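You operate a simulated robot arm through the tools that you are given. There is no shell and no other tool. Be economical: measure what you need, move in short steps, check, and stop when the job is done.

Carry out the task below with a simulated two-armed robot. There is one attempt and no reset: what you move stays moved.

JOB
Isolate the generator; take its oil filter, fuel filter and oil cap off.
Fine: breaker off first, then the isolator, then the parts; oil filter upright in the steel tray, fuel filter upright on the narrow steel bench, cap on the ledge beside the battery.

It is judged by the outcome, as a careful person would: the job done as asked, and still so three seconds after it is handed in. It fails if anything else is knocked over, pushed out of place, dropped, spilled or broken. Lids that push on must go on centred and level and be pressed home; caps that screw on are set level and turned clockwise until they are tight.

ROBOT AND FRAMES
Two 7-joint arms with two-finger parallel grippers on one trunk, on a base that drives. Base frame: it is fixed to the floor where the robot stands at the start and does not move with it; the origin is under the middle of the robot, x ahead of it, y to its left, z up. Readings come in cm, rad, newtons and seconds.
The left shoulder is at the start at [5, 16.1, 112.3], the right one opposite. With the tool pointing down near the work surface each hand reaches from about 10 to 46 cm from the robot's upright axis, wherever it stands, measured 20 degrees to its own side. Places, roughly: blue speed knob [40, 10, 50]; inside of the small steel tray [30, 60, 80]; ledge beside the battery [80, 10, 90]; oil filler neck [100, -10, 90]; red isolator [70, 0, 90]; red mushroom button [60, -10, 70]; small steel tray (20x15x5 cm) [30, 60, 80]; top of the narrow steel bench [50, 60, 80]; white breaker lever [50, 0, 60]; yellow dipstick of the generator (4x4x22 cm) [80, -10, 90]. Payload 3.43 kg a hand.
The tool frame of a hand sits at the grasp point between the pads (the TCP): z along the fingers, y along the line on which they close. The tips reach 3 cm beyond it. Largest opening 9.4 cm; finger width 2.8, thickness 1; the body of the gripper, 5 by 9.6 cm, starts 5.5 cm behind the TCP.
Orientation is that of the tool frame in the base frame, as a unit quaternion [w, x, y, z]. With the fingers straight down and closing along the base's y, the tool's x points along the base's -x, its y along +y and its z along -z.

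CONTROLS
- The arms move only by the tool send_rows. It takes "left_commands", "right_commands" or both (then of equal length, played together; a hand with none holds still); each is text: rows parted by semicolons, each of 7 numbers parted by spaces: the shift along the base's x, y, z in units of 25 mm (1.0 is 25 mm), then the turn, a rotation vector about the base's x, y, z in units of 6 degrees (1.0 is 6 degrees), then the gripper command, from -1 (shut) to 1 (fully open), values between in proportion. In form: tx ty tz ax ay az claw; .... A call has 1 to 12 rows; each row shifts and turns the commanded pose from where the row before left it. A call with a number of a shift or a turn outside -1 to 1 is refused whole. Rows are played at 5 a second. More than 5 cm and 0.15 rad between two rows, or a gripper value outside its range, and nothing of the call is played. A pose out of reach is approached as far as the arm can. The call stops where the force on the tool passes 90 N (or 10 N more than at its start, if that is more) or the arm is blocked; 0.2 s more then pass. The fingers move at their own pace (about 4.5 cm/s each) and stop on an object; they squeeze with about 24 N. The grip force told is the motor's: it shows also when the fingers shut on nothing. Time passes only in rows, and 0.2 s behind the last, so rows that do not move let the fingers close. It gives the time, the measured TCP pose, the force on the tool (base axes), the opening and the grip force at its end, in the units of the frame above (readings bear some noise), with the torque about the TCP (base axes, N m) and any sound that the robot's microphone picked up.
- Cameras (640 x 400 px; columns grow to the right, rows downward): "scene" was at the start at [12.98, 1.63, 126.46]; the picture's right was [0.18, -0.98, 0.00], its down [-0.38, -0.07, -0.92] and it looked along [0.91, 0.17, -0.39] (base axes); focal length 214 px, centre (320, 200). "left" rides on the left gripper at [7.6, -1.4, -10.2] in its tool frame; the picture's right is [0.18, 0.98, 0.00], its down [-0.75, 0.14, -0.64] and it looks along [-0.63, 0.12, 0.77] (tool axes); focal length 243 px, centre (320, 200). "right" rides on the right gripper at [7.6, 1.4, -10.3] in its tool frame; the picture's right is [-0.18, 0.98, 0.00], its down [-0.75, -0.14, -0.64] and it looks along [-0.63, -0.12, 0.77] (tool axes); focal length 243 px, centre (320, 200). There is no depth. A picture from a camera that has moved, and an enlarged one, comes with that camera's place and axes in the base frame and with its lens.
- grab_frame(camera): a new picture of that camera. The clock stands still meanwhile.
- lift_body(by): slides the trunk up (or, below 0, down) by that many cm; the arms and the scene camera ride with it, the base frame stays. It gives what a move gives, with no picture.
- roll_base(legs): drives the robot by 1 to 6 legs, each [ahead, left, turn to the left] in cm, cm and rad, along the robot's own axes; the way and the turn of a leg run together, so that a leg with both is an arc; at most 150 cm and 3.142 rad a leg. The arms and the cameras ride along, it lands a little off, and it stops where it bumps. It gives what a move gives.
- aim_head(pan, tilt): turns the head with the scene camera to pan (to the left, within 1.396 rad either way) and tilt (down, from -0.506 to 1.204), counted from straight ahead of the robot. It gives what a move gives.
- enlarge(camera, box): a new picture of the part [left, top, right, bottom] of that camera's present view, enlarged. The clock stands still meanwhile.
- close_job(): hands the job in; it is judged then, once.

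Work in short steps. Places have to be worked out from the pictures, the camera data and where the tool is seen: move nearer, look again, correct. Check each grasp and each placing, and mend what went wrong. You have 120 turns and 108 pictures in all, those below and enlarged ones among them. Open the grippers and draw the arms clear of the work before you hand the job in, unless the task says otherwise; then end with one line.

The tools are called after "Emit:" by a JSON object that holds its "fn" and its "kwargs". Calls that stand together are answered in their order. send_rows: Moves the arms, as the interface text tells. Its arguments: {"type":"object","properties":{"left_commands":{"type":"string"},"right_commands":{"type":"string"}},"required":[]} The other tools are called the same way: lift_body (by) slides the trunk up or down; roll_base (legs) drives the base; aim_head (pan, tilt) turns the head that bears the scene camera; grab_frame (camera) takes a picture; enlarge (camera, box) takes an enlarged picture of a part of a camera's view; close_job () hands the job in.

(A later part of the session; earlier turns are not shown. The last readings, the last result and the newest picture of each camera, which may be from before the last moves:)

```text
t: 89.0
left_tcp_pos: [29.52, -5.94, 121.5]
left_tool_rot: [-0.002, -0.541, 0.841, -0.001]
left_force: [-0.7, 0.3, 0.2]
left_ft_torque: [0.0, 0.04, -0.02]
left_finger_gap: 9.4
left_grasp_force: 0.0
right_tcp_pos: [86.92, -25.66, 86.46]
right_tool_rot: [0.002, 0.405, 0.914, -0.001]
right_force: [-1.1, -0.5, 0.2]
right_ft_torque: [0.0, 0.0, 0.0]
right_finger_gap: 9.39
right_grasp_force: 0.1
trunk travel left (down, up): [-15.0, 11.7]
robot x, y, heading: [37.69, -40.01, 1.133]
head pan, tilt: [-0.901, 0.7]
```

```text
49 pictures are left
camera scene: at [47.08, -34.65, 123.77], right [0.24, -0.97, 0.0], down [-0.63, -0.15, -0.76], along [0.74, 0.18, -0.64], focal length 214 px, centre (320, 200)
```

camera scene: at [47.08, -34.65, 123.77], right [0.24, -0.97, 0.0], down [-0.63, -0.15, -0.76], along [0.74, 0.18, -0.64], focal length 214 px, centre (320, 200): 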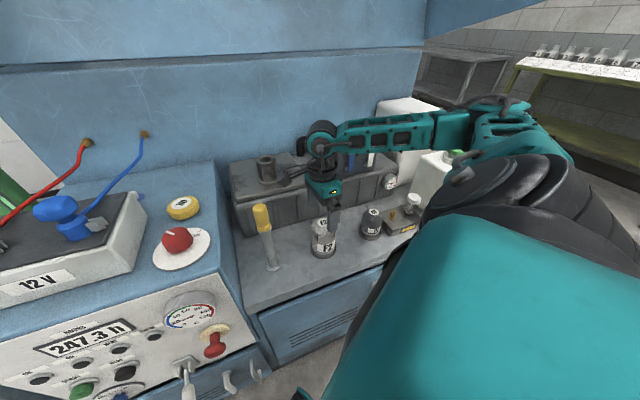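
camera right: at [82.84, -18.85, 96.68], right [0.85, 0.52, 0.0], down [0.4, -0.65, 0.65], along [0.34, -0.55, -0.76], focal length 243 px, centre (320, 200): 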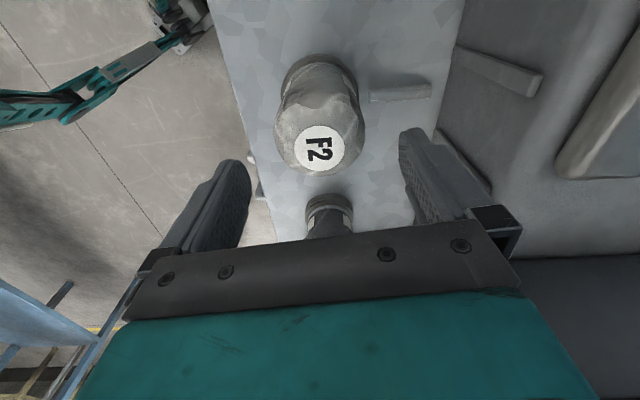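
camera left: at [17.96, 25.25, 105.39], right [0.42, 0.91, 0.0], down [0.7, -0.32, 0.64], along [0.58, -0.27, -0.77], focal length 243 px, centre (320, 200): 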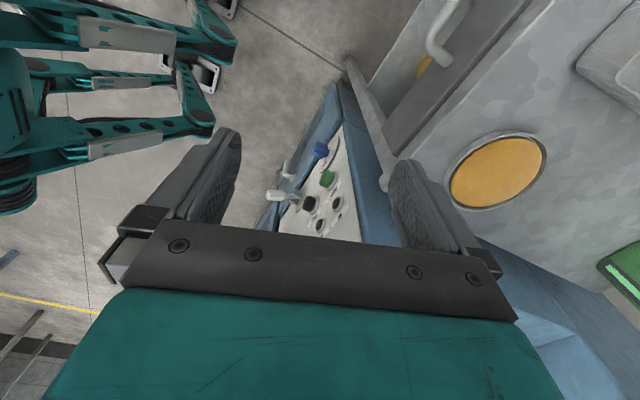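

My arm hides the door. I raise and retract the right hand, then back off and turn to face the machine for a good look.

Emit:
{"fn": "send_rows", "kwargs": {"right_commands": "0 0 1 0 0 0 1; 0 0 1 0 0 0 1; 0 0 1 0 0 0 1; 0 0 1 0 0 0 1; 0 0 1 0 0 1 1; 0 0 1 0 0 1 1; -.8 -.6 1 0 0 1 1; -.8 -.6 1 0 0 1 1; -.8 -.6 1 0 0 1 1; -.8 -.6 1 0 0 1 1; -.8 -.6 0 0 0 1 1; -.8 -.6 0 0 0 1 1"}}

Emit:
{"fn": "roll_base", "kwargs": {"legs": [[-30, 0, 0], [0, 0, -0.5]]}}

Emit:
{"fn": "aim_head", "kwargs": {"pan": -0.1, "tilt": 0.8}}

Emit:
{"fn": "grab_frame", "kwargs": {"camera": "scene"}}

```text
t: 91.6
left_tcp_pos: [29.41, -5.91, 121.5]
left_tool_rot: [-0.002, -0.54, 0.842, -0.001]
left_force: [0.8, 0.5, -0.5]
left_ft_torque: [0.0, 0.01, -0.02]
left_finger_gap: 9.39
left_grasp_force: 0.1
right_tcp_pos: [75.64, -33.32, 109.68]
right_tool_rot: [-0.002, -0.004, 1.0, -0.011]
right_force: [-0.8, -1.4, 5.6]
right_ft_torque: [0.16, -0.08, -0.01]
right_finger_gap: 9.39
right_grasp_force: 0.1
right hand out of reach, approached as far as the arm can: row 9, 10, 12
trunk travel left (down, up): [-15.0, 11.7]
robot x, y, heading: [37.35, -40.07, 1.139]
head pan, tilt: [-0.901, 0.7]
```

```text
t: 95.1
left_tcp_pos: [34.27, -33.64, 121.54]
left_tool_rot: [-0.002, -0.316, 0.949, 0.0]
left_force: [-1.0, 0.0, 0.4]
left_ft_torque: [0.01, 0.01, 0.02]
left_finger_gap: 9.39
left_grasp_force: 0.2
right_tcp_pos: [61.98, -79.74, 110.01]
right_tool_rot: [0.002, 0.245, 0.97, -0.002]
right_force: [-0.9, -0.1, 0.4]
right_ft_torque: [0.03, 0.02, -0.02]
right_finger_gap: 9.39
right_grasp_force: 0.0
trunk travel left (down, up): [-15.0, 11.7]
robot x, y, heading: [24.67, -67.35, 0.638]
head pan, tilt: [-0.901, 0.7]
```

```text
t: 96.2
left_tcp_pos: [34.42, -33.65, 121.38]
left_tool_rot: [-0.002, -0.316, 0.949, 0.0]
left_force: [0.5, 0.3, 0.1]
left_ft_torque: [0.02, 0.0, 0.01]
left_finger_gap: 9.37
left_grasp_force: 0.0
right_tcp_pos: [61.86, -79.7, 109.93]
right_tool_rot: [0.002, 0.245, 0.97, -0.001]
right_force: [0.5, -0.5, 0.4]
right_ft_torque: [0.02, -0.03, 0.0]
right_finger_gap: 9.43
right_grasp_force: 0.0
trunk travel left (down, up): [-15.0, 11.7]
robot x, y, heading: [24.42, -67.33, 0.642]
head pan, tilt: [-0.099, 0.799]
```

```text
48 pictures are left
camera scene: at [34.77, -61.08, 122.94], right [0.52, -0.86, 0.0], down [-0.61, -0.37, -0.7], along [0.6, 0.36, -0.72], focal length 214 px, centre (320, 200)
```

scene: 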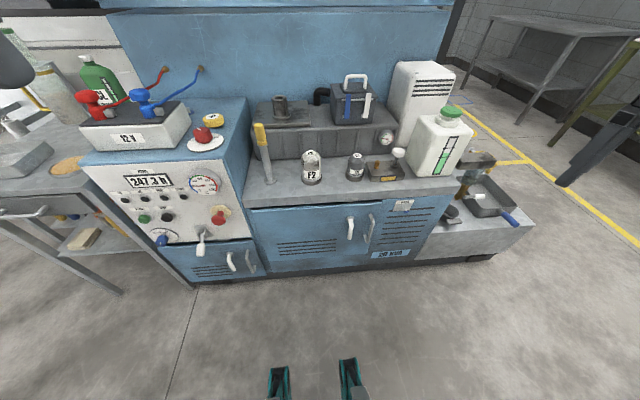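

No legend is obvious yet. I enlarge the deck and door areas to read every small label and trace the filters' pipes.

Emit:
{"fn": "enlarge", "kwargs": {"camera": "scene", "box": [340, 170, 480, 270]}}

Emit:
{"fn": "enlarge", "kwargs": {"camera": "scene", "box": [240, 60, 420, 190]}}

Emit:
{"fn": "enlarge", "kwargs": {"camera": "scene", "box": [380, 40, 560, 240]}}

```text
4.00 times, centred on (410, 220) of scene
camera zoom: at [34.77, -61.08, 122.94], right [0.52, -0.86, 0.0], down [-0.61, -0.37, -0.7], along [0.6, 0.36, -0.72], focal length 858 px, centre (-40, 120)
```

zoom: 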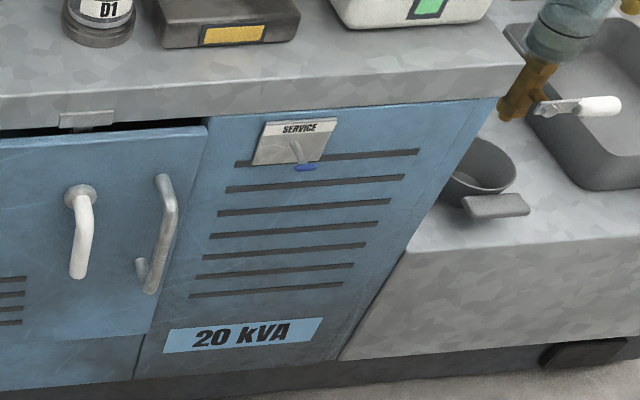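

```text
3.08 times, centred on (330, 125) of scene
camera zoom: at [34.77, -61.08, 122.94], right [0.52, -0.86, 0.0], down [-0.61, -0.37, -0.7], along [0.6, 0.36, -0.72], focal length 660 px, centre (289, 431)
```

zoom: 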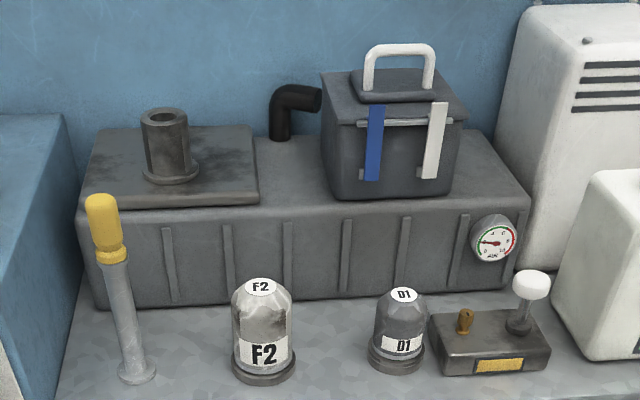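

```text
2.00 times, centred on (470, 140) of scene
camera zoom: at [34.77, -61.08, 122.94], right [0.52, -0.86, 0.0], down [-0.61, -0.37, -0.7], along [0.6, 0.36, -0.72], focal length 429 px, centre (20, 320)
```

zoom: 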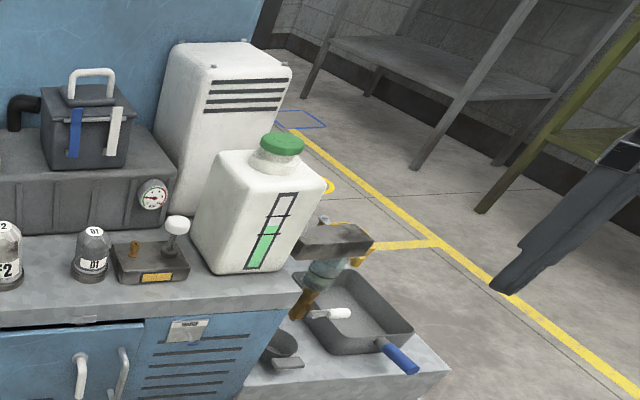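

There's a "SERVICE" holder on the door and no legend yet. I scan the surroundings for a chart or notice, left and right.

Emit:
{"fn": "aim_head", "kwargs": {"pan": 1.2, "tilt": 0.35}}

Emit:
{"fn": "grab_frame", "kwargs": {"camera": "scene"}}

Emit:
{"fn": "aim_head", "kwargs": {"pan": -1.0, "tilt": 0.35}}

Emit:
{"fn": "grab_frame", "kwargs": {"camera": "scene"}}

Emit:
{"fn": "grab_frame", "kwargs": {"camera": "right"}}

```text
t: 97.7
left_tcp_pos: [34.28, -33.65, 121.46]
left_tool_rot: [-0.001, -0.316, 0.949, -0.001]
left_force: [0.4, -0.6, 0.5]
left_ft_torque: [0.01, 0.03, 0.0]
left_finger_gap: 9.38
left_grasp_force: 0.1
right_tcp_pos: [61.86, -79.72, 109.96]
right_tool_rot: [0.003, 0.245, 0.97, -0.002]
right_force: [0.7, 0.5, 0.1]
right_ft_torque: [0.0, 0.05, 0.03]
right_finger_gap: 9.39
right_grasp_force: 0.0
trunk travel left (down, up): [-15.0, 11.7]
robot x, y, heading: [24.91, -67.7, 0.641]
head pan, tilt: [1.201, 0.351]
```

```text
44 pictures are left
camera scene: at [25.36, -56.26, 126.9], right [0.96, 0.27, 0.0], down [0.09, -0.33, -0.94], along [-0.25, 0.9, -0.34], focal length 214 px, centre (320, 200)
```

scene: 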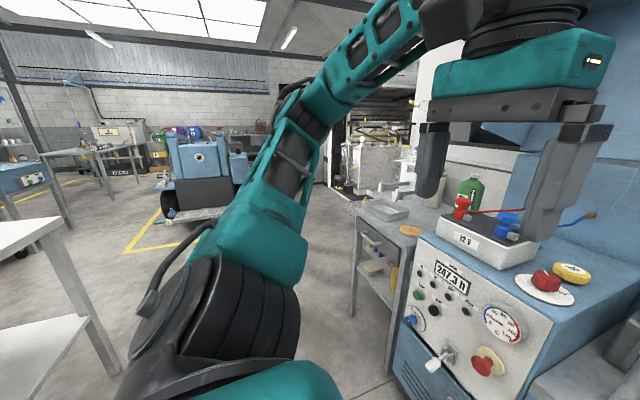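

```text
t: 99.8
left_tcp_pos: [34.33, -33.66, 121.52]
left_tool_rot: [-0.002, -0.317, 0.949, -0.001]
left_force: [-0.4, 0.3, -0.5]
left_ft_torque: [0.0, 0.03, -0.06]
left_finger_gap: 9.41
left_grasp_force: 0.2
right_tcp_pos: [61.84, -79.69, 109.96]
right_tool_rot: [0.002, 0.245, 0.97, -0.001]
right_force: [-0.4, 0.4, -0.1]
right_ft_torque: [-0.02, -0.02, 0.01]
right_finger_gap: 9.42
right_grasp_force: 0.2
trunk travel left (down, up): [-15.0, 11.7]
robot x, y, heading: [24.42, -67.58, 0.638]
head pan, tilt: [-1.0, 0.351]
```

```text
43 pictures are left
camera scene: at [36.57, -68.5, 126.91], right [-0.35, -0.94, 0.0], down [-0.32, 0.12, -0.94], along [0.88, -0.33, -0.34], focal length 214 px, centre (320, 200)
```

scene: 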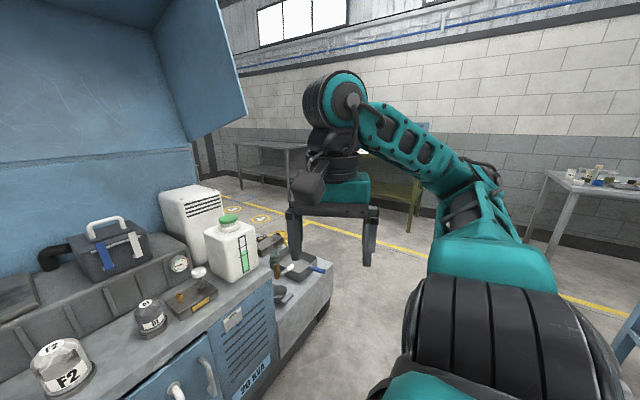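

```text
42 pictures are left
camera right: at [55.79, -74.73, 120.21], right [0.63, 0.78, 0.0], down [0.59, -0.48, 0.65], along [0.5, -0.41, -0.76], focal length 243 px, centre (320, 200)
```

right: 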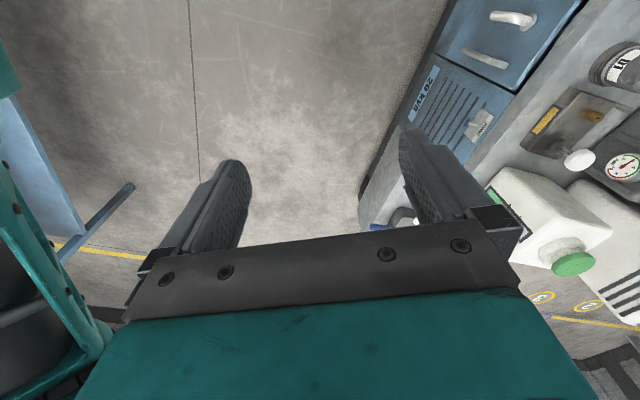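

No legend stands out. I zoom on the yellow plate of the small box by D1 and the SERVICE plate, the remaining text nearby.

Emit:
{"fn": "enlarge", "kwargs": {"camera": "scene", "box": [125, 255, 255, 345]}}

Emit:
{"fn": "enlarge", "kwargs": {"camera": "scene", "box": [240, 220, 340, 310]}}

```text
4.44 times, centred on (190, 300) of scene
camera zoom: at [36.57, -68.5, 126.91], right [-0.35, -0.94, 0.0], down [-0.32, 0.12, -0.94], along [0.88, -0.33, -0.34], focal length 953 px, centre (898, -244)
```

zoom: 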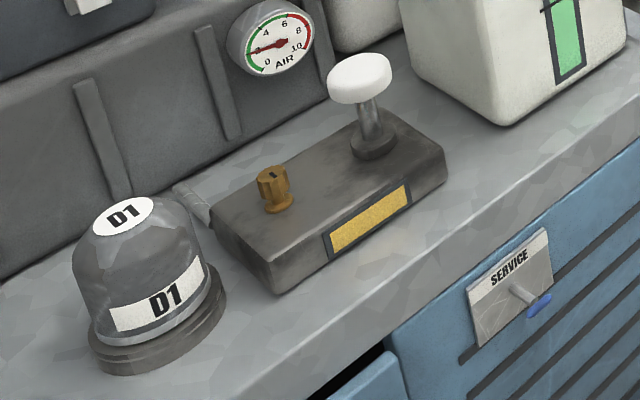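

```text
4.44 times, centred on (290, 265) of scene
camera zoom: at [36.57, -68.5, 126.91], right [-0.35, -0.94, 0.0], down [-0.32, 0.12, -0.94], along [0.88, -0.33, -0.34], focal length 953 px, centre (453, -89)
```

zoom: 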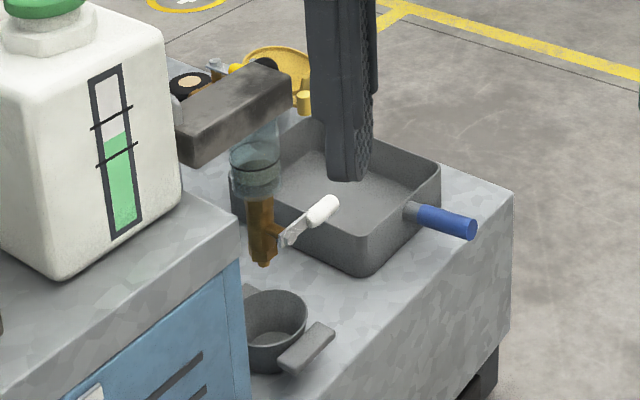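

The box by D1 has a pump knob, bleed screw and amber plate – it looks like the fuel priming pump, hinting D1 = diesel. The coolant jug carries a code ("CL COOLANT"), so other coded containers may tell more; I look left at the bottles.

Emit:
{"fn": "aim_head", "kwargs": {"pan": 0.75, "tilt": 0.35}}

Emit:
{"fn": "grab_frame", "kwargs": {"camera": "scene"}}

```text
t: 101.6
left_tcp_pos: [34.33, -33.66, 121.51]
left_tool_rot: [-0.002, -0.317, 0.948, 0.0]
left_force: [0.5, 0.3, -0.8]
left_ft_torque: [-0.01, -0.04, 0.01]
left_finger_gap: 9.4
left_grasp_force: 0.0
right_tcp_pos: [61.76, -79.7, 109.87]
right_tool_rot: [0.002, 0.244, 0.97, -0.001]
right_force: [-0.8, -0.3, -1.0]
right_ft_torque: [0.01, -0.01, 0.03]
right_finger_gap: 9.4
right_grasp_force: 0.1
trunk travel left (down, up): [-15.0, 11.7]
robot x, y, heading: [24.62, -67.54, 0.645]
head pan, tilt: [0.75, 0.351]
```

```text
39 pictures are left
camera scene: at [29.51, -56.08, 126.91], right [0.98, -0.18, 0.0], down [-0.06, -0.34, -0.94], along [0.17, 0.92, -0.34], focal length 214 px, centre (320, 200)
```

scene: 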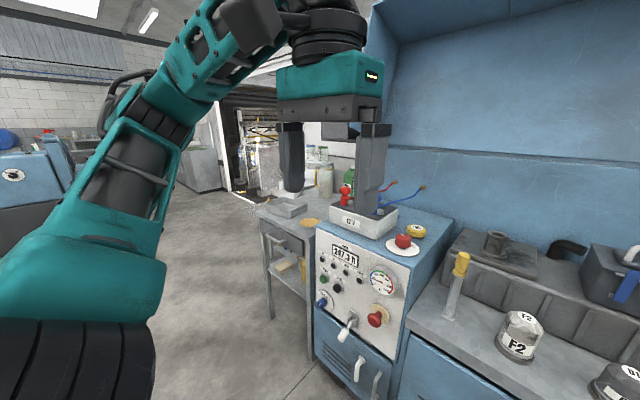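

Nothing conclusive there. I'll look at the bench's own surroundings when I get there; meanwhile I drive back in front of the filters and aim the head.

Emit:
{"fn": "roll_base", "kwargs": {"legs": [[24, 0, 0]]}}

Emit:
{"fn": "aim_head", "kwargs": {"pan": -0.2, "tilt": 0.8}}

Emit:
{"fn": "grab_frame", "kwargs": {"camera": "scene"}}

```text
t: 103.3
left_tcp_pos: [53.52, -19.29, 121.5]
left_tool_rot: [-0.001, -0.316, 0.949, -0.001]
left_force: [-0.1, 0.1, 1.3]
left_ft_torque: [-0.02, 0.03, 0.01]
left_finger_gap: 9.43
left_grasp_force: 0.1
right_tcp_pos: [81.06, -65.4, 109.92]
right_tool_rot: [0.002, 0.243, 0.97, -0.001]
right_force: [-0.6, -1.2, -0.5]
right_ft_torque: [-0.01, 0.01, -0.05]
right_finger_gap: 9.39
right_grasp_force: 0.0
trunk travel left (down, up): [-15.0, 11.7]
robot x, y, heading: [44.03, -53.27, 0.639]
head pan, tilt: [0.75, 0.351]
```

```text
t: 104.6
left_tcp_pos: [53.4, -19.29, 121.46]
left_tool_rot: [-0.002, -0.316, 0.949, 0.0]
left_force: [0.3, -0.1, 0.4]
left_ft_torque: [-0.01, -0.03, 0.02]
left_finger_gap: 9.38
left_grasp_force: 0.1
right_tcp_pos: [80.99, -65.37, 109.92]
right_tool_rot: [0.003, 0.245, 0.97, -0.002]
right_force: [-0.7, 0.1, -0.3]
right_ft_torque: [0.0, 0.02, 0.01]
right_finger_gap: 9.39
right_grasp_force: 0.0
trunk travel left (down, up): [-15.0, 11.7]
robot x, y, heading: [43.55, -52.95, 0.636]
head pan, tilt: [-0.201, 0.799]
```

```text
38 pictures are left
camera scene: at [54.29, -47.47, 122.95], right [0.43, -0.9, 0.0], down [-0.65, -0.31, -0.7], along [0.63, 0.3, -0.72], focal length 214 px, centre (320, 200)
```

scene: 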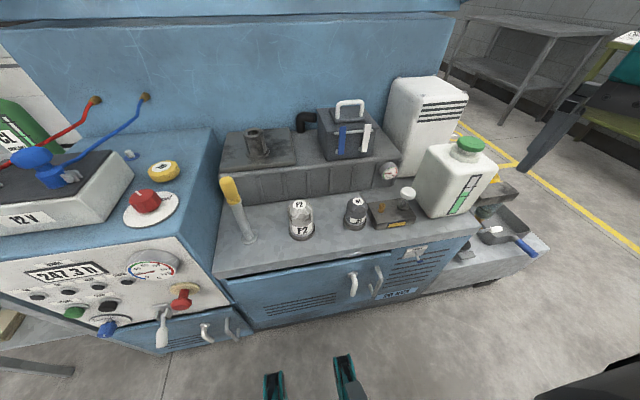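

F2 confirmed at [87,-25.4] and D1 near [96.3,-39]. I bring the right hand over F2.

Emit:
{"fn": "send_rows", "kwargs": {"right_commands": ".2 1 0 0 0 0 1; .2 1 0 0 0 0 1; .2 1 0 0 0 0 1; .2 1 0 0 0 0 1; .2 1 0 0 0 0 1; .2 1 0 0 0 0 1; .2 1 0 0 0 0 1; .2 1 0 0 0 0 1; .2 1 0 0 0 0 1; .2 1 0 0 0 0 1; .2 1 0 0 0 0 1; .15 1 0 0 0 0 1"}}

Emit:
{"fn": "send_rows", "kwargs": {"right_commands": "0 .98 -.8 0 0 -.5 1; 0 .98 -.8 0 0 -.5 1; 0 .98 -1 0 0 -.5 1; 0 .98 -1 0 0 -.5 1; 0 0 -1 0 0 -.5 1; 0 0 -1 0 0 0 1; 0 0 -1 0 0 0 1; 0 0 -1 0 0 0 1; 0 0 -1 0 0 0 1; 0 0 -.8 0 0 0 1"}}

Emit:
{"fn": "grab_frame", "kwargs": {"camera": "right"}}

```text
t: 107.2
left_tcp_pos: [53.41, -19.44, 121.34]
left_tool_rot: [-0.002, -0.317, 0.948, 0.0]
left_force: [0.5, 0.0, 0.4]
left_ft_torque: [-0.03, -0.03, 0.01]
left_finger_gap: 9.38
left_grasp_force: 0.1
right_tcp_pos: [87.03, -35.3, 110.03]
right_tool_rot: [0.002, 0.243, 0.97, -0.002]
right_force: [-0.4, -0.2, -0.7]
right_ft_torque: [0.0, 0.01, 0.0]
right_finger_gap: 9.4
right_grasp_force: 0.1
trunk travel left (down, up): [-15.0, 11.7]
robot x, y, heading: [43.75, -53.23, 0.638]
head pan, tilt: [-0.201, 0.799]
```

```text
t: 109.4
left_tcp_pos: [53.32, -19.27, 121.43]
left_tool_rot: [-0.002, -0.316, 0.949, 0.001]
left_force: [-0.1, 0.6, -0.6]
left_ft_torque: [0.0, 0.0, 0.05]
left_finger_gap: 9.42
left_grasp_force: 0.0
right_tcp_pos: [86.99, -25.58, 86.38]
right_tool_rot: [0.002, 0.369, 0.93, -0.002]
right_force: [-0.4, 0.0, -0.6]
right_ft_torque: [-0.02, -0.01, -0.01]
right_finger_gap: 9.39
right_grasp_force: 0.1
trunk travel left (down, up): [-15.0, 11.7]
robot x, y, heading: [43.71, -53.29, 0.64]
head pan, tilt: [-0.201, 0.799]
```

```text
37 pictures are left
camera right: at [82.32, -19.2, 96.61], right [0.81, 0.59, 0.0], down [0.45, -0.62, 0.65], along [0.38, -0.52, -0.76], focal length 243 px, centre (320, 200)
```

right: 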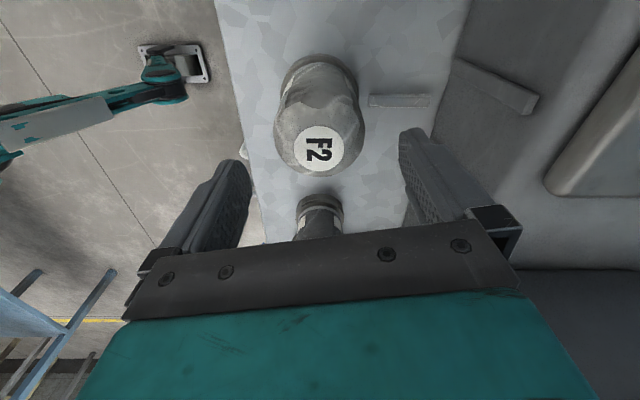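

Aligned within 3 mm. I descend to z≈77.4 and close on the filter body.

Emit:
{"fn": "send_rows", "kwargs": {"right_commands": ".05 -.1 -.9 0 0 0 1; 0 0 -.9 0 0 0 1; 0 0 -.8 0 0 0 1; 0 0 -.6 0 0 0 1; 0 0 -.4 0 0 0 1; 0 0 0 0 0 0 -1; 0 0 0 0 0 0 -1; 0 0 0 0 0 0 -1; 0 0 0 0 0 0 -1"}}

Emit:
{"fn": "enlarge", "kwargs": {"camera": "scene", "box": [230, 150, 390, 260]}}

```text
t: 111.4
left_tcp_pos: [53.43, -19.47, 121.4]
left_tool_rot: [0.0, -0.317, 0.948, 0.001]
left_force: [1.6, 0.0, 0.4]
left_ft_torque: [-0.03, 0.0, 0.0]
left_finger_gap: 9.39
left_grasp_force: 0.1
right_tcp_pos: [87.08, -25.86, 77.39]
right_tool_rot: [0.002, 0.368, 0.93, -0.003]
right_force: [-7.1, -10.2, 0.1]
right_ft_torque: [0.06, -0.13, -0.01]
right_finger_gap: 7.0
right_grasp_force: 24.3
trunk travel left (down, up): [-15.0, 11.7]
robot x, y, heading: [44.08, -53.15, 0.642]
head pan, tilt: [-0.201, 0.799]
```

```text
3.64 times, centred on (310, 205) of scene
camera zoom: at [54.24, -47.56, 122.95], right [0.43, -0.9, 0.0], down [-0.65, -0.31, -0.7], along [0.63, 0.3, -0.72], focal length 780 px, centre (356, 182)
```

zoom: 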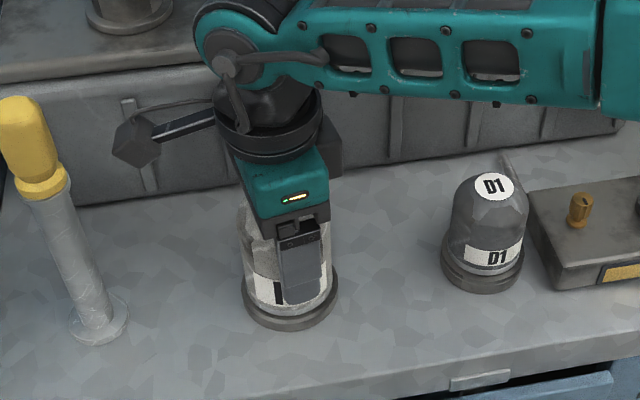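

Gripped (gap 7.0). I turn counter-clockwise in two strokes.

Emit:
{"fn": "send_rows", "kwargs": {"right_commands": "-.05 -.08 0 0 0 .5 -1; 0 0 0 0 0 1 -1; 0 0 0 0 0 1 -1; 0 0 0 0 0 1 -1; 0 0 0 0 0 1 -1; 0 0 0 0 0 1 -1; 0 0 0 0 0 1 -1; 0 0 0 0 0 1 -1; 0 0 0 0 0 1 -1; 0 0 0 0 0 1 -1; 0 0 0 0 0 1 -1; 0 0 0 0 0 1 -1"}}

Emit:
{"fn": "send_rows", "kwargs": {"right_commands": "0 0 0 0 0 1 -1; 0 0 0 0 0 1 -1; 0 0 0 0 0 1 -1; 0 0 0 0 0 1 -1; 0 0 0 0 0 1 -1; 0 0 0 0 0 1 -1; 0 0 0 0 0 1 -1; 0 0 0 0 0 1 -1"}}

```text
t: 114.0
left_tcp_pos: [53.4, -19.45, 121.56]
left_tool_rot: [-0.001, -0.316, 0.949, 0.0]
left_force: [-0.4, -1.1, -0.3]
left_ft_torque: [0.01, -0.04, 0.0]
left_finger_gap: 9.39
left_grasp_force: 0.0
right_tcp_pos: [87.03, -26.0, 77.44]
right_tool_rot: [0.003, -0.223, 0.975, 0.0]
right_force: [4.3, 0.4, 3.6]
right_ft_torque: [0.43, 0.21, -0.01]
right_finger_gap: 6.99
right_grasp_force: 24.1
trunk travel left (down, up): [-15.0, 11.7]
robot x, y, heading: [43.68, -53.36, 0.643]
head pan, tilt: [-0.201, 0.799]
```

```text
t: 115.8
left_tcp_pos: [53.54, -19.47, 121.53]
left_tool_rot: [-0.002, -0.316, 0.949, 0.0]
left_force: [0.8, 0.5, -0.9]
left_ft_torque: [0.02, -0.02, -0.02]
left_finger_gap: 9.35
left_grasp_force: 0.0
right_tcp_pos: [87.04, -26.21, 77.45]
right_tool_rot: [0.004, -0.6, 0.8, 0.0]
right_force: [16.0, -7.6, 13.4]
right_ft_torque: [-0.14, 0.48, -0.05]
right_finger_gap: 7.02
right_grasp_force: 23.7
trunk travel left (down, up): [-15.0, 11.7]
robot x, y, heading: [43.56, -53.39, 0.646]
head pan, tilt: [-0.201, 0.799]
```

Emit:
{"fn": "send_rows", "kwargs": {"right_commands": "0 0 .03 0 0 1 -1; 0 0 .03 0 0 1 -1; 0 0 .03 0 0 1 -1; 0 0 .03 0 0 1 -1"}}

Emit:
{"fn": "enlarge", "kwargs": {"camera": "scene", "box": [230, 150, 390, 260]}}

```text
t: 116.8
left_tcp_pos: [53.61, -19.33, 121.48]
left_tool_rot: [-0.003, -0.317, 0.949, 0.0]
left_force: [-0.1, -0.3, 0.5]
left_ft_torque: [0.0, 0.02, -0.02]
left_finger_gap: 9.4
left_grasp_force: 0.1
right_tcp_pos: [87.13, -26.18, 77.62]
right_tool_rot: [0.003, -0.68, 0.734, 0.002]
right_force: [21.3, -1.5, 4.6]
right_ft_torque: [0.36, 0.33, -0.04]
right_finger_gap: 7.01
right_grasp_force: 24.2
right hand out of reach, approached as far as the arm can: row 3, 4
trunk travel left (down, up): [-15.0, 11.7]
robot x, y, heading: [43.74, -53.22, 0.641]
head pan, tilt: [-0.201, 0.799]
```

```text
3.64 times, centred on (310, 205) of scene
camera zoom: at [54.43, -47.52, 122.93], right [0.43, -0.9, 0.0], down [-0.65, -0.31, -0.7], along [0.63, 0.3, -0.72], focal length 780 px, centre (356, 182)
```

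zoom: 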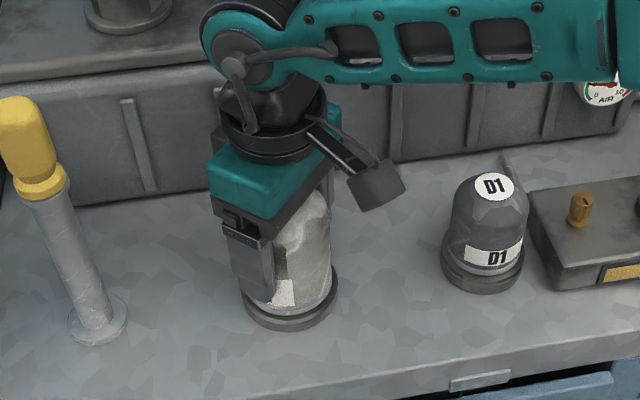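

Limit reached at yaw 86° (≈128° turned). I open, swing back and regrasp.

Emit:
{"fn": "send_rows", "kwargs": {"right_commands": "0 0 0 0 0 0 1; 0 0 0 0 0 0 1; 0 0 0 0 0 0 1; 0 0 0 0 0 -1 1; 0 0 0 0 0 -1 1; 0 0 0 0 0 -1 1; 0 0 0 0 0 -1 1; 0 0 0 0 0 -1 1; 0 0 0 0 0 -1 1; 0 0 0 0 0 -1 1; 0 0 0 0 0 -1 1; 0 0 0 0 0 -1 1"}}

Emit:
{"fn": "send_rows", "kwargs": {"right_commands": "0 0 0 0 0 -1 1; 0 0 0 0 0 -1 1; 0 0 0 0 0 -1 1; 0 0 0 0 0 -1 1; 0 0 0 0 0 -1 1; 0 0 0 0 0 -1 1; 0 0 0 0 0 -1 1; 0 0 0 0 0 -1 1; 0 0 0 0 0 -1 1; 0 0 0 0 0 -1 1; 0 0 0 0 0 -1 1; 0 0 0 0 0 -1 1"}}

Emit:
{"fn": "send_rows", "kwargs": {"right_commands": "0 0 0 0 0 -1 1; 0 0 0 0 0 -1 1; 0 0 0 0 0 -1 1; 0 0 0 0 0 0 -1; 0 0 0 0 0 0 -1; 0 0 0 0 0 0 -1; 0 0 0 0 0 1 -1; 0 0 0 0 0 1 -1; 0 0 0 0 0 1 -1; 0 0 0 0 0 1 -1; 0 0 0 0 0 1 -1; 0 0 0 0 0 1 -1"}}

```text
t: 119.4
left_tcp_pos: [53.36, -19.27, 121.49]
left_tool_rot: [-0.002, -0.316, 0.949, -0.001]
left_force: [0.1, 0.7, -0.4]
left_ft_torque: [-0.01, -0.04, 0.0]
left_finger_gap: 9.39
left_grasp_force: 0.1
right_tcp_pos: [86.86, -26.09, 77.74]
right_tool_rot: [0.003, -0.272, 0.962, -0.001]
right_force: [0.1, 0.2, 0.1]
right_ft_torque: [-0.01, 0.03, 0.01]
right_finger_gap: 9.39
right_grasp_force: 0.0
trunk travel left (down, up): [-15.0, 11.7]
robot x, y, heading: [43.97, -53.45, 0.641]
head pan, tilt: [-0.201, 0.799]
```

```text
t: 122.0
left_tcp_pos: [53.5, -19.37, 121.45]
left_tool_rot: [-0.002, -0.317, 0.949, -0.001]
left_force: [0.2, 0.3, -0.4]
left_ft_torque: [0.0, 0.02, 0.02]
left_finger_gap: 9.42
left_grasp_force: 0.1
right_tcp_pos: [86.94, -26.07, 77.83]
right_tool_rot: [0.002, 0.344, 0.939, -0.001]
right_force: [-0.3, 0.5, 0.1]
right_ft_torque: [-0.02, -0.01, -0.02]
right_finger_gap: 9.41
right_grasp_force: 0.1
trunk travel left (down, up): [-15.0, 11.7]
robot x, y, heading: [44.23, -53.55, 0.639]
head pan, tilt: [-0.201, 0.799]
```

```text
t: 124.6
left_tcp_pos: [53.53, -19.35, 121.33]
left_tool_rot: [-0.003, -0.317, 0.948, 0.0]
left_force: [0.2, 0.8, -0.3]
left_ft_torque: [0.02, 0.02, -0.02]
left_finger_gap: 9.4
left_grasp_force: 0.1
right_tcp_pos: [87.14, -26.0, 77.81]
right_tool_rot: [0.003, 0.192, 0.981, -0.001]
right_force: [18.7, 7.0, 3.5]
right_ft_torque: [0.28, 0.44, -0.03]
right_finger_gap: 7.04
right_grasp_force: 23.8
trunk travel left (down, up): [-15.0, 11.7]
robot x, y, heading: [43.92, -53.45, 0.64]
head pan, tilt: [-0.201, 0.799]
```

Regrasped and turning; I continue CCW, letting it rise slightly.

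Emit:
{"fn": "send_rows", "kwargs": {"right_commands": ".06 0 .02 0 0 1 -1; 0 0 .02 0 0 1 -1; 0 0 .02 0 0 1 -1; 0 0 .02 0 0 1 -1; 0 0 .02 0 0 1 -1; 0 0 .02 0 0 1 -1; 0 0 .02 0 0 1 -1; 0 0 .02 0 0 1 -1; 0 0 .02 0 0 1 -1; 0 0 .02 0 0 1 -1; 0 0 .02 0 0 1 -1; 0 0 .02 0 0 1 -1"}}

Emit:
{"fn": "send_rows", "kwargs": {"right_commands": "0 0 .02 0 0 1 -1; 0 0 .02 0 0 1 -1; 0 0 .02 0 0 1 -1; 0 0 .02 0 0 1 -1; 0 0 .02 0 0 1 -1"}}

```text
t: 127.2
left_tcp_pos: [53.64, -19.12, 121.29]
left_tool_rot: [-0.003, -0.317, 0.949, -0.001]
left_force: [0.4, -0.3, -0.1]
left_ft_torque: [-0.01, 0.0, 0.05]
left_finger_gap: 9.41
left_grasp_force: 0.0
right_tcp_pos: [87.09, -26.0, 78.09]
right_tool_rot: [-0.001, -0.422, 0.907, -0.001]
right_force: [4.3, 8.6, -29.9]
right_ft_torque: [-0.15, -0.03, -0.02]
right_finger_gap: 7.04
right_grasp_force: 24.5
trunk travel left (down, up): [-15.0, 11.7]
robot x, y, heading: [43.96, -53.64, 0.644]
head pan, tilt: [-0.201, 0.799]
```

```text
t: 128.4
left_tcp_pos: [53.63, -19.31, 121.35]
left_tool_rot: [-0.003, -0.316, 0.949, 0.0]
left_force: [0.6, -0.2, -0.3]
left_ft_torque: [0.0, 0.05, -0.01]
left_finger_gap: 9.41
left_grasp_force: 0.0
right_tcp_pos: [87.15, -26.01, 78.69]
right_tool_rot: [0.001, -0.644, 0.765, 0.002]
right_force: [0.0, -7.0, -2.6]
right_ft_torque: [-0.82, -0.09, 0.0]
right_finger_gap: 7.03
right_grasp_force: 24.0
trunk travel left (down, up): [-15.0, 11.7]
robot x, y, heading: [43.8, -53.52, 0.643]
head pan, tilt: [-0.201, 0.799]
```

The pull force released and the hand rose; it is likely free. I lift gently and look.

Emit:
{"fn": "send_rows", "kwargs": {"right_commands": "0 0 .1 0 0 .3 -1; 0 0 .2 0 0 0 -1; 0 0 .3 0 0 0 -1; 0 0 .4 0 0 0 -1"}}

Emit:
{"fn": "enlarge", "kwargs": {"camera": "scene", "box": [230, 150, 390, 260]}}

```text
t: 129.4
left_tcp_pos: [53.39, -19.32, 121.32]
left_tool_rot: [-0.002, -0.317, 0.948, 0.0]
left_force: [-0.1, 0.5, 0.4]
left_ft_torque: [0.01, 0.02, -0.02]
left_finger_gap: 9.41
left_grasp_force: 0.0
right_tcp_pos: [87.14, -25.84, 81.14]
right_tool_rot: [0.002, -0.654, 0.757, 0.002]
right_force: [-0.3, 0.0, -2.6]
right_ft_torque: [0.0, 0.01, -0.01]
right_finger_gap: 7.03
right_grasp_force: 24.8
trunk travel left (down, up): [-15.0, 11.7]
robot x, y, heading: [44.14, -53.43, 0.643]
head pan, tilt: [-0.201, 0.799]
```

```text
3.64 times, centred on (310, 205) of scene
camera zoom: at [54.31, -47.47, 122.94], right [0.43, -0.9, 0.0], down [-0.65, -0.31, -0.7], along [0.63, 0.3, -0.72], focal length 780 px, centre (356, 182)
```

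zoom: 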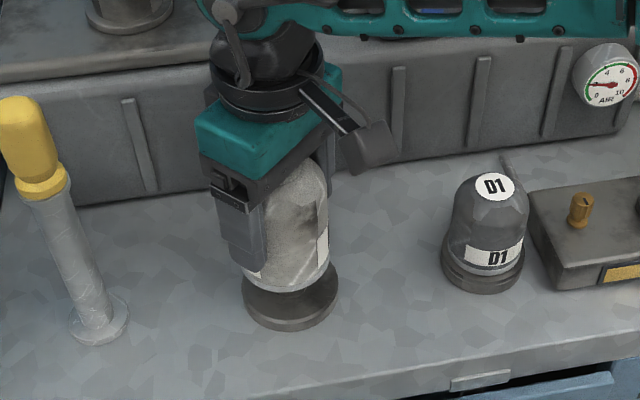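

F2 is free in the hand. I lift it to z≈98, unwind the wrist, and back off before driving to the bench.

Emit:
{"fn": "send_rows", "kwargs": {"right_commands": "0 0 1 0 0 0 -1; 0 0 1 0 0 0 -1; 0 0 1 0 0 0 -1; 0 0 1 0 0 -1 -1; 0 0 1 0 0 -1 -1; 0 0 1 0 0 -1 -1; 0 0 1 0 0 -1 -1; 0 0 0 0 0 -1 -1; 0 0 0 0 0 -1 -1; 0 0 0 0 0 -1 -1"}}

Emit:
{"fn": "roll_base", "kwargs": {"legs": [[-28, 0, 0], [0, 95, 0]]}}

Emit:
{"fn": "aim_head", "kwargs": {"pan": 0.1, "tilt": 0.55}}

Emit:
{"fn": "grab_frame", "kwargs": {"camera": "scene"}}

```text
t: 131.6
left_tcp_pos: [53.44, -19.37, 121.35]
left_tool_rot: [-0.002, -0.317, 0.949, 0.0]
left_force: [-0.1, -0.5, 0.1]
left_ft_torque: [-0.02, 0.01, -0.02]
left_finger_gap: 9.39
left_grasp_force: 0.0
right_tcp_pos: [87.05, -26.03, 98.61]
right_tool_rot: [0.002, -0.339, 0.941, 0.0]
right_force: [0.1, -1.0, -3.7]
right_ft_torque: [-0.04, 0.01, -0.02]
right_finger_gap: 7.02
right_grasp_force: 23.8
trunk travel left (down, up): [-15.0, 11.7]
robot x, y, heading: [43.83, -53.6, 0.644]
head pan, tilt: [-0.201, 0.799]
```

```text
t: 138.0
left_tcp_pos: [-24.08, 38.91, 121.47]
left_tool_rot: [-0.003, -0.315, 0.949, -0.001]
left_force: [-0.3, -0.3, -0.1]
left_ft_torque: [-0.03, -0.02, 0.0]
left_finger_gap: 9.39
left_grasp_force: 0.0
right_tcp_pos: [9.62, 32.02, 98.74]
right_tool_rot: [0.004, -0.336, 0.942, 0.0]
right_force: [-0.4, 0.4, -2.6]
right_ft_torque: [0.0, -0.01, -0.04]
right_finger_gap: 6.99
right_grasp_force: 23.7
trunk travel left (down, up): [-15.0, 11.7]
robot x, y, heading: [-33.68, 4.56, 0.636]
head pan, tilt: [-0.201, 0.799]
```

```text
t: 138.8
left_tcp_pos: [-24.13, 38.86, 121.36]
left_tool_rot: [-0.002, -0.314, 0.949, 0.0]
left_force: [-0.4, 0.6, 0.5]
left_ft_torque: [0.0, 0.02, -0.01]
left_finger_gap: 9.38
left_grasp_force: 0.0
right_tcp_pos: [9.55, 32.14, 98.63]
right_tool_rot: [0.003, -0.337, 0.942, -0.001]
right_force: [-1.1, -0.5, -3.1]
right_ft_torque: [-0.02, -0.01, -0.01]
right_finger_gap: 7.02
right_grasp_force: 23.9
trunk travel left (down, up): [-15.0, 11.7]
robot x, y, heading: [-33.92, 5.1, 0.635]
head pan, tilt: [0.099, 0.55]
```

```text
33 pictures are left
camera scene: at [-23.98, 13.34, 125.07], right [0.67, -0.74, 0.0], down [-0.39, -0.35, -0.85], along [0.63, 0.57, -0.52], focal length 214 px, centre (320, 200)
```

scene: 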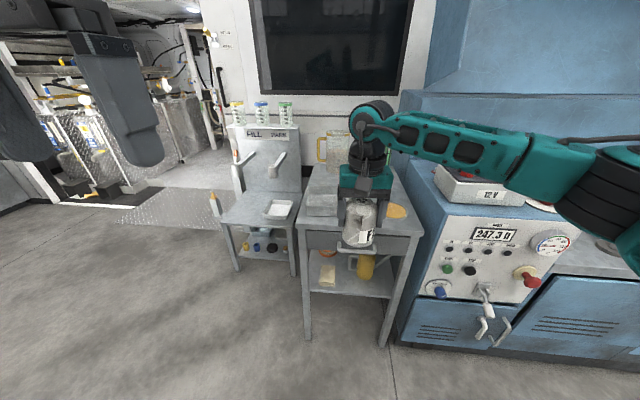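

The bench with the tray is the one beside the machine. I enlarge the board with bottles and wall area to the left for any code legend.

Emit:
{"fn": "enlarge", "kwargs": {"camera": "scene", "box": [200, 20, 310, 150]}}

```text
3.08 times, centred on (255, 85) of scene
camera zoom: at [-23.98, 13.34, 125.07], right [0.67, -0.74, 0.0], down [-0.39, -0.35, -0.85], along [0.63, 0.57, -0.52], focal length 660 px, centre (520, 554)
```

zoom: 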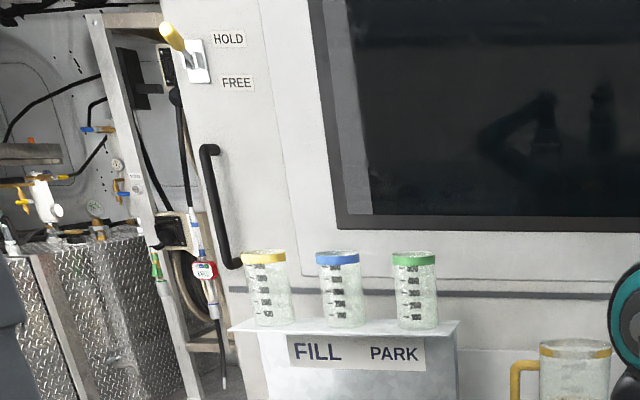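

No legend there. I inspect the filter in hand itself for other markings.

Emit:
{"fn": "enlarge", "kwargs": {"camera": "scene", "box": [300, 160, 430, 290]}}

Emit:
{"fn": "grab_frame", "kwargs": {"camera": "left"}}

```text
3.08 times, centred on (365, 225) of scene
camera zoom: at [-23.98, 13.34, 125.07], right [0.67, -0.74, 0.0], down [-0.39, -0.35, -0.85], along [0.63, 0.57, -0.52], focal length 660 px, centre (182, 123)
```

zoom: 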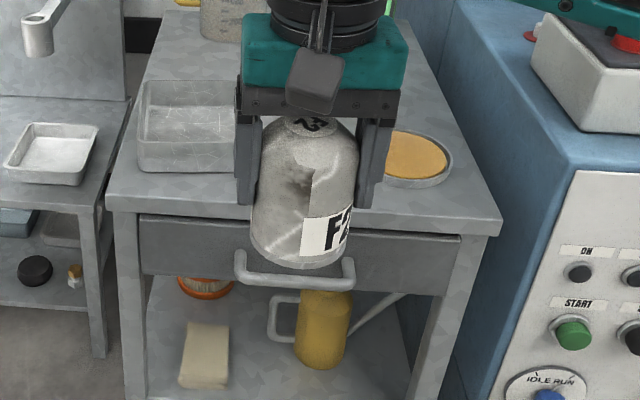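

```text
30 pictures are left
camera left: at [-29.21, 33.12, 131.69], right [-0.73, 0.68, 0.0], down [0.52, 0.56, 0.64], along [0.43, 0.47, -0.77], focal length 243 px, centre (320, 200)
```

left: 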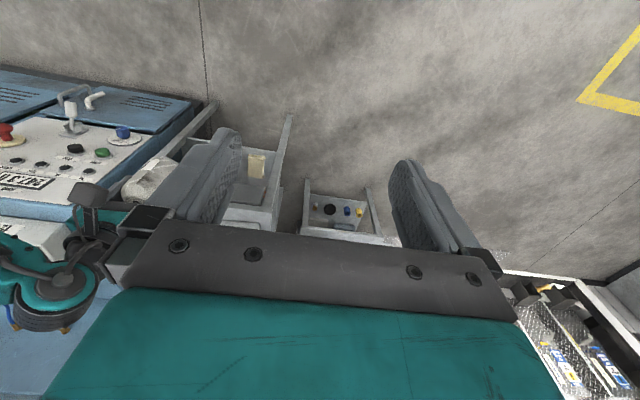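

The filter carries no other marking. Evidence: F2 is the larger one, stained, beside the dipstick and piped straight to the block, while D1 sits against the hand priming pump with bleed screw (D = diesel). So F2 = oil filter → tray, D1 = fuel filter → bench. I drive up to the bench.

Emit:
{"fn": "roll_base", "kwargs": {"legs": [[0, 8, 0], [27, 0, 0]]}}

Emit:
{"fn": "aim_head", "kwargs": {"pan": 0.1, "tilt": 0.75}}

Emit:
{"fn": "grab_frame", "kwargs": {"camera": "scene"}}

Emit:
{"fn": "grab_frame", "kwargs": {"camera": "right"}}

```text
t: 141.4
left_tcp_pos: [-6.73, 61.27, 121.45]
left_tool_rot: [-0.002, -0.311, 0.95, 0.0]
left_force: [0.1, -0.1, 0.9]
left_ft_torque: [0.0, 0.01, -0.02]
left_finger_gap: 9.4
left_grasp_force: 0.0
right_tcp_pos: [26.76, 54.26, 98.62]
right_tool_rot: [0.003, -0.333, 0.943, 0.0]
right_force: [0.2, -0.7, -3.2]
right_ft_torque: [-0.02, 0.03, 0.04]
right_finger_gap: 7.01
right_grasp_force: 23.7
trunk travel left (down, up): [-15.0, 11.7]
robot x, y, heading: [-16.91, 27.45, 0.632]
head pan, tilt: [0.099, 0.55]
```

```text
t: 142.1
left_tcp_pos: [-6.88, 61.14, 121.4]
left_tool_rot: [-0.002, -0.31, 0.951, 0.001]
left_force: [-0.2, -0.4, -0.5]
left_ft_torque: [0.03, 0.01, 0.02]
left_finger_gap: 9.37
left_grasp_force: 0.0
right_tcp_pos: [26.75, 54.38, 98.66]
right_tool_rot: [0.003, -0.333, 0.943, 0.0]
right_force: [-0.5, -0.9, -2.5]
right_ft_torque: [0.01, 0.02, 0.0]
right_finger_gap: 6.99
right_grasp_force: 24.3
trunk travel left (down, up): [-15.0, 11.7]
robot x, y, heading: [-17.17, 27.7, 0.634]
head pan, tilt: [0.099, 0.75]
```

```text
29 pictures are left
camera scene: at [-7.45, 35.28, 123.34], right [0.67, -0.75, 0.0], down [-0.51, -0.45, -0.73], along [0.55, 0.49, -0.68], focal length 214 px, centre (320, 200)
```

scene: 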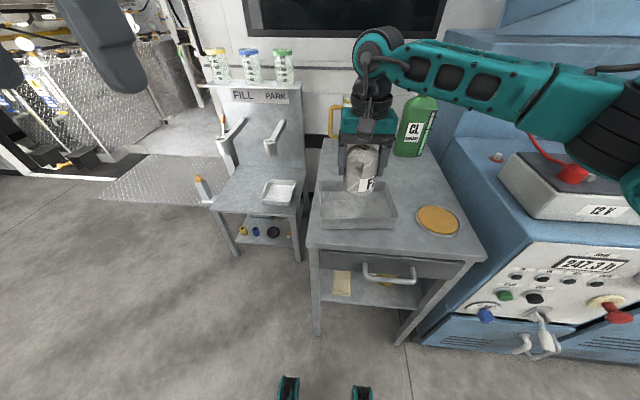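

```text
28 pictures are left
camera right: at [19.89, 50.59, 108.87], right [-0.47, 0.88, 0.0], down [0.67, 0.36, 0.65], along [0.57, 0.31, -0.76], focal length 243 px, centre (320, 200)
```

right: 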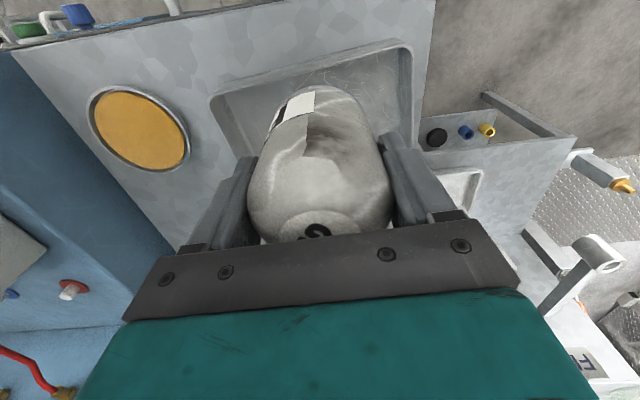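

Tray centre is at n≈59.5, e≈-26.4, i.e. about [31.8,56.8]. I move over it and lower to z≈88.

Emit:
{"fn": "send_rows", "kwargs": {"right_commands": ".65 .32 0 0 0 0 -1; .65 .32 0 0 0 0 -1; .65 .32 0 0 0 0 -1; 0 0 -.8 0 0 0 -1; 0 0 -.9 0 0 0 -1; 0 0 -.9 0 0 0 -1; 0 0 -.8 0 0 0 -1; 0 0 -.6 0 0 0 -1; 0 0 0 0 0 0 -1"}}

Emit:
{"fn": "enlarge", "kwargs": {"camera": "scene", "box": [290, 100, 470, 260]}}

```text
t: 144.1
left_tcp_pos: [-6.88, 61.12, 121.44]
left_tool_rot: [-0.002, -0.311, 0.95, 0.0]
left_force: [0.2, -0.1, 0.0]
left_ft_torque: [0.01, 0.01, 0.03]
left_finger_gap: 9.39
left_grasp_force: 0.0
right_tcp_pos: [31.86, 56.67, 88.69]
right_tool_rot: [0.003, -0.333, 0.943, 0.0]
right_force: [-0.5, -0.2, -2.8]
right_ft_torque: [0.04, -0.03, 0.01]
right_finger_gap: 6.98
right_grasp_force: 23.9
trunk travel left (down, up): [-15.0, 11.7]
robot x, y, heading: [-16.6, 27.56, 0.632]
head pan, tilt: [0.099, 0.75]
```

```text
2.50 times, centred on (380, 180) of scene
camera zoom: at [-7.45, 35.28, 123.34], right [0.67, -0.75, 0.0], down [-0.51, -0.45, -0.73], along [0.54, 0.49, -0.68], focal length 536 px, centre (170, 250)
```

zoom: 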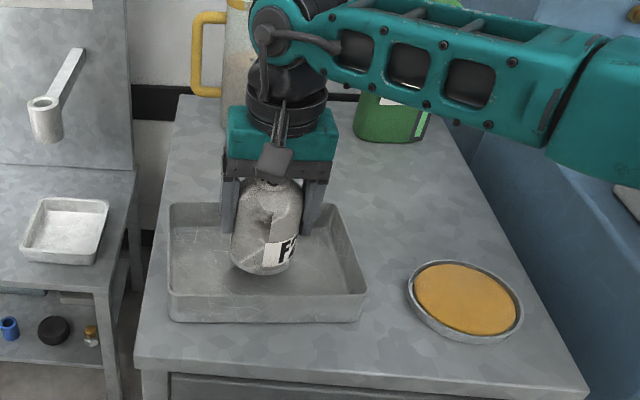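

Centred over the tray. I lower in small steps until contact.

Emit:
{"fn": "send_rows", "kwargs": {"right_commands": "0 0 -.4 0 0 0 -1; 0 0 -.4 0 0 0 -1; 0 0 -.2 0 0 0 -1; 0 0 -.15 0 0 0 -1; 0 0 -.15 0 0 0 -1; 0 0 0 0 0 0 -1"}}

```text
t: 145.5
left_tcp_pos: [-7.13, 61.03, 121.46]
left_tool_rot: [0.0, -0.31, 0.951, 0.0]
left_force: [0.2, -0.1, -0.2]
left_ft_torque: [0.06, -0.04, 0.01]
left_finger_gap: 9.4
left_grasp_force: 0.0
right_tcp_pos: [31.6, 56.74, 85.84]
right_tool_rot: [0.008, -0.334, 0.943, 0.002]
right_force: [3.8, 3.1, 31.4]
right_ft_torque: [-0.05, 0.03, -0.1]
right_finger_gap: 7.01
right_grasp_force: 24.3
trunk travel left (down, up): [-15.0, 11.7]
robot x, y, heading: [-16.96, 27.48, 0.629]
head pan, tilt: [0.099, 0.75]
```

Contact with almost no torque – it stands on the tray floor. I ease, open partly, check, and rise.

Emit:
{"fn": "send_rows", "kwargs": {"right_commands": "0 0 .1 0 0 0 -1; 0 0 0 0 0 0 .7; 0 0 0 0 0 0 .85; 0 0 0 0 0 0 .9; 0 0 0 0 0 0 .9; 0 0 .5 0 0 0 .9; 0 0 .8 0 0 0 .9; 0 0 .9 0 0 0 .9; 0 0 .9 0 0 0 .9; 0 0 .9 0 0 0 .9; 0 0 .9 0 0 0 .9; 0 0 .9 0 0 0 .9"}}

Emit:
{"fn": "enlarge", "kwargs": {"camera": "scene", "box": [290, 70, 490, 260]}}

```text
t: 148.1
left_tcp_pos: [-6.81, 61.19, 121.42]
left_tool_rot: [-0.001, -0.311, 0.95, 0.0]
left_force: [-0.2, -0.2, 0.0]
left_ft_torque: [-0.01, 0.01, -0.02]
left_finger_gap: 9.38
left_grasp_force: 0.0
right_tcp_pos: [31.78, 56.56, 100.31]
right_tool_rot: [0.003, -0.333, 0.943, 0.0]
right_force: [0.5, 0.6, 0.6]
right_ft_torque: [0.01, 0.01, -0.02]
right_finger_gap: 8.93
right_grasp_force: 0.1
trunk travel left (down, up): [-15.0, 11.7]
robot x, y, heading: [-17.11, 27.76, 0.63]
head pan, tilt: [0.099, 0.75]
```

```text
2.11 times, centred on (390, 165) of scene
camera zoom: at [-7.49, 35.26, 123.34], right [0.67, -0.75, 0.0], down [-0.51, -0.45, -0.73], along [0.55, 0.49, -0.68], focal length 452 px, centre (173, 274)
```

zoom: 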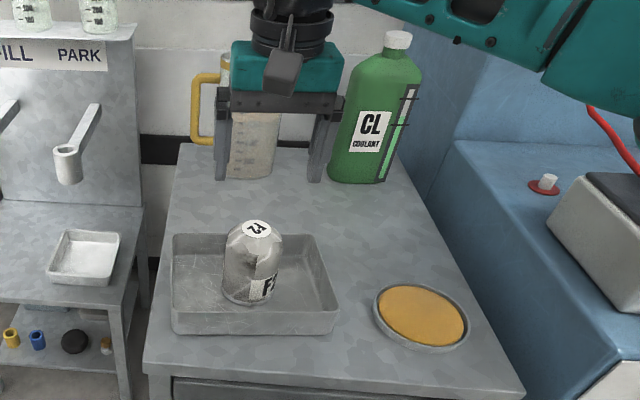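

F2 stands upright in the tray. I raise and retract the hand, then drive back to D1.

Emit:
{"fn": "send_rows", "kwargs": {"right_commands": "0 0 1 0 0 0 1; -.64 -.48 1 0 0 0 1; -.64 -.48 .5 0 0 0 1; -.64 -.48 0 0 0 0 1; -.64 -.48 0 0 0 0 1; -.5 -.4 0 0 0 0 1"}}

Emit:
{"fn": "roll_base", "kwargs": {"legs": [[-27, 0, 0], [0, -104, 0], [25, 0, 0]]}}

Emit:
{"fn": "aim_head", "kwargs": {"pan": -0.2, "tilt": 0.8}}

Emit:
{"fn": "grab_frame", "kwargs": {"camera": "scene"}}

```text
t: 149.5
left_tcp_pos: [-6.84, 61.29, 121.47]
left_tool_rot: [-0.002, -0.311, 0.95, 0.001]
left_force: [-0.2, 0.7, -0.4]
left_ft_torque: [-0.02, 0.03, -0.02]
left_finger_gap: 9.39
left_grasp_force: 0.0
right_tcp_pos: [23.96, 50.66, 106.32]
right_tool_rot: [0.002, -0.333, 0.943, 0.0]
right_force: [-0.2, -0.1, -0.7]
right_ft_torque: [0.0, 0.0, -0.01]
right_finger_gap: 9.4
right_grasp_force: 0.1
trunk travel left (down, up): [-15.0, 11.7]
robot x, y, heading: [-16.3, 27.25, 0.632]
head pan, tilt: [0.099, 0.75]
```

```text
t: 157.8
left_tcp_pos: [54.1, -24.11, 121.42]
left_tool_rot: [-0.002, -0.31, 0.951, 0.001]
left_force: [0.4, 0.0, -0.8]
left_ft_torque: [0.02, 0.01, -0.04]
left_finger_gap: 9.39
left_grasp_force: 0.1
right_tcp_pos: [84.92, -34.55, 106.22]
right_tool_rot: [0.003, -0.333, 0.943, 0.0]
right_force: [0.3, 0.0, -0.7]
right_ft_torque: [-0.02, 0.02, 0.01]
right_finger_gap: 9.4
right_grasp_force: 0.1
trunk travel left (down, up): [-15.0, 11.7]
robot x, y, heading: [44.02, -57.87, 0.625]
head pan, tilt: [0.099, 0.75]
```

```text
t: 158.6
left_tcp_pos: [54.02, -24.05, 121.5]
left_tool_rot: [-0.003, -0.311, 0.95, 0.0]
left_force: [0.5, 0.7, 0.2]
left_ft_torque: [-0.01, 0.01, -0.02]
left_finger_gap: 9.38
left_grasp_force: 0.0
right_tcp_pos: [84.8, -34.41, 106.3]
right_tool_rot: [0.002, -0.333, 0.943, 0.0]
right_force: [-0.1, -0.7, -0.9]
right_ft_torque: [0.01, 0.01, -0.02]
right_finger_gap: 9.38
right_grasp_force: 0.1
trunk travel left (down, up): [-15.0, 11.7]
robot x, y, heading: [43.96, -58.02, 0.63]
head pan, tilt: [-0.201, 0.799]
```

```text
25 pictures are left
camera scene: at [54.58, -52.2, 122.94], right [0.42, -0.91, 0.0], down [-0.65, -0.3, -0.7], along [0.63, 0.29, -0.72], focal length 214 px, centre (320, 200)
```

scene: 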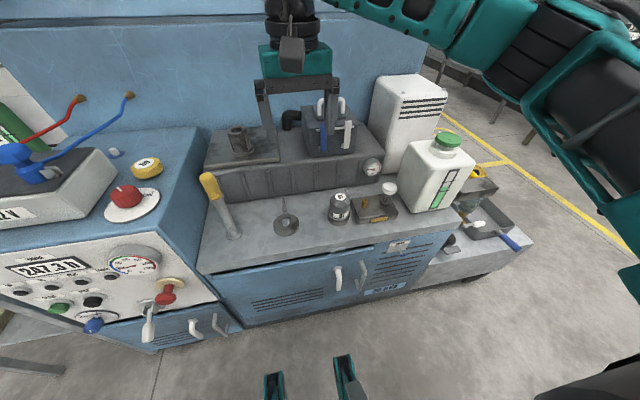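

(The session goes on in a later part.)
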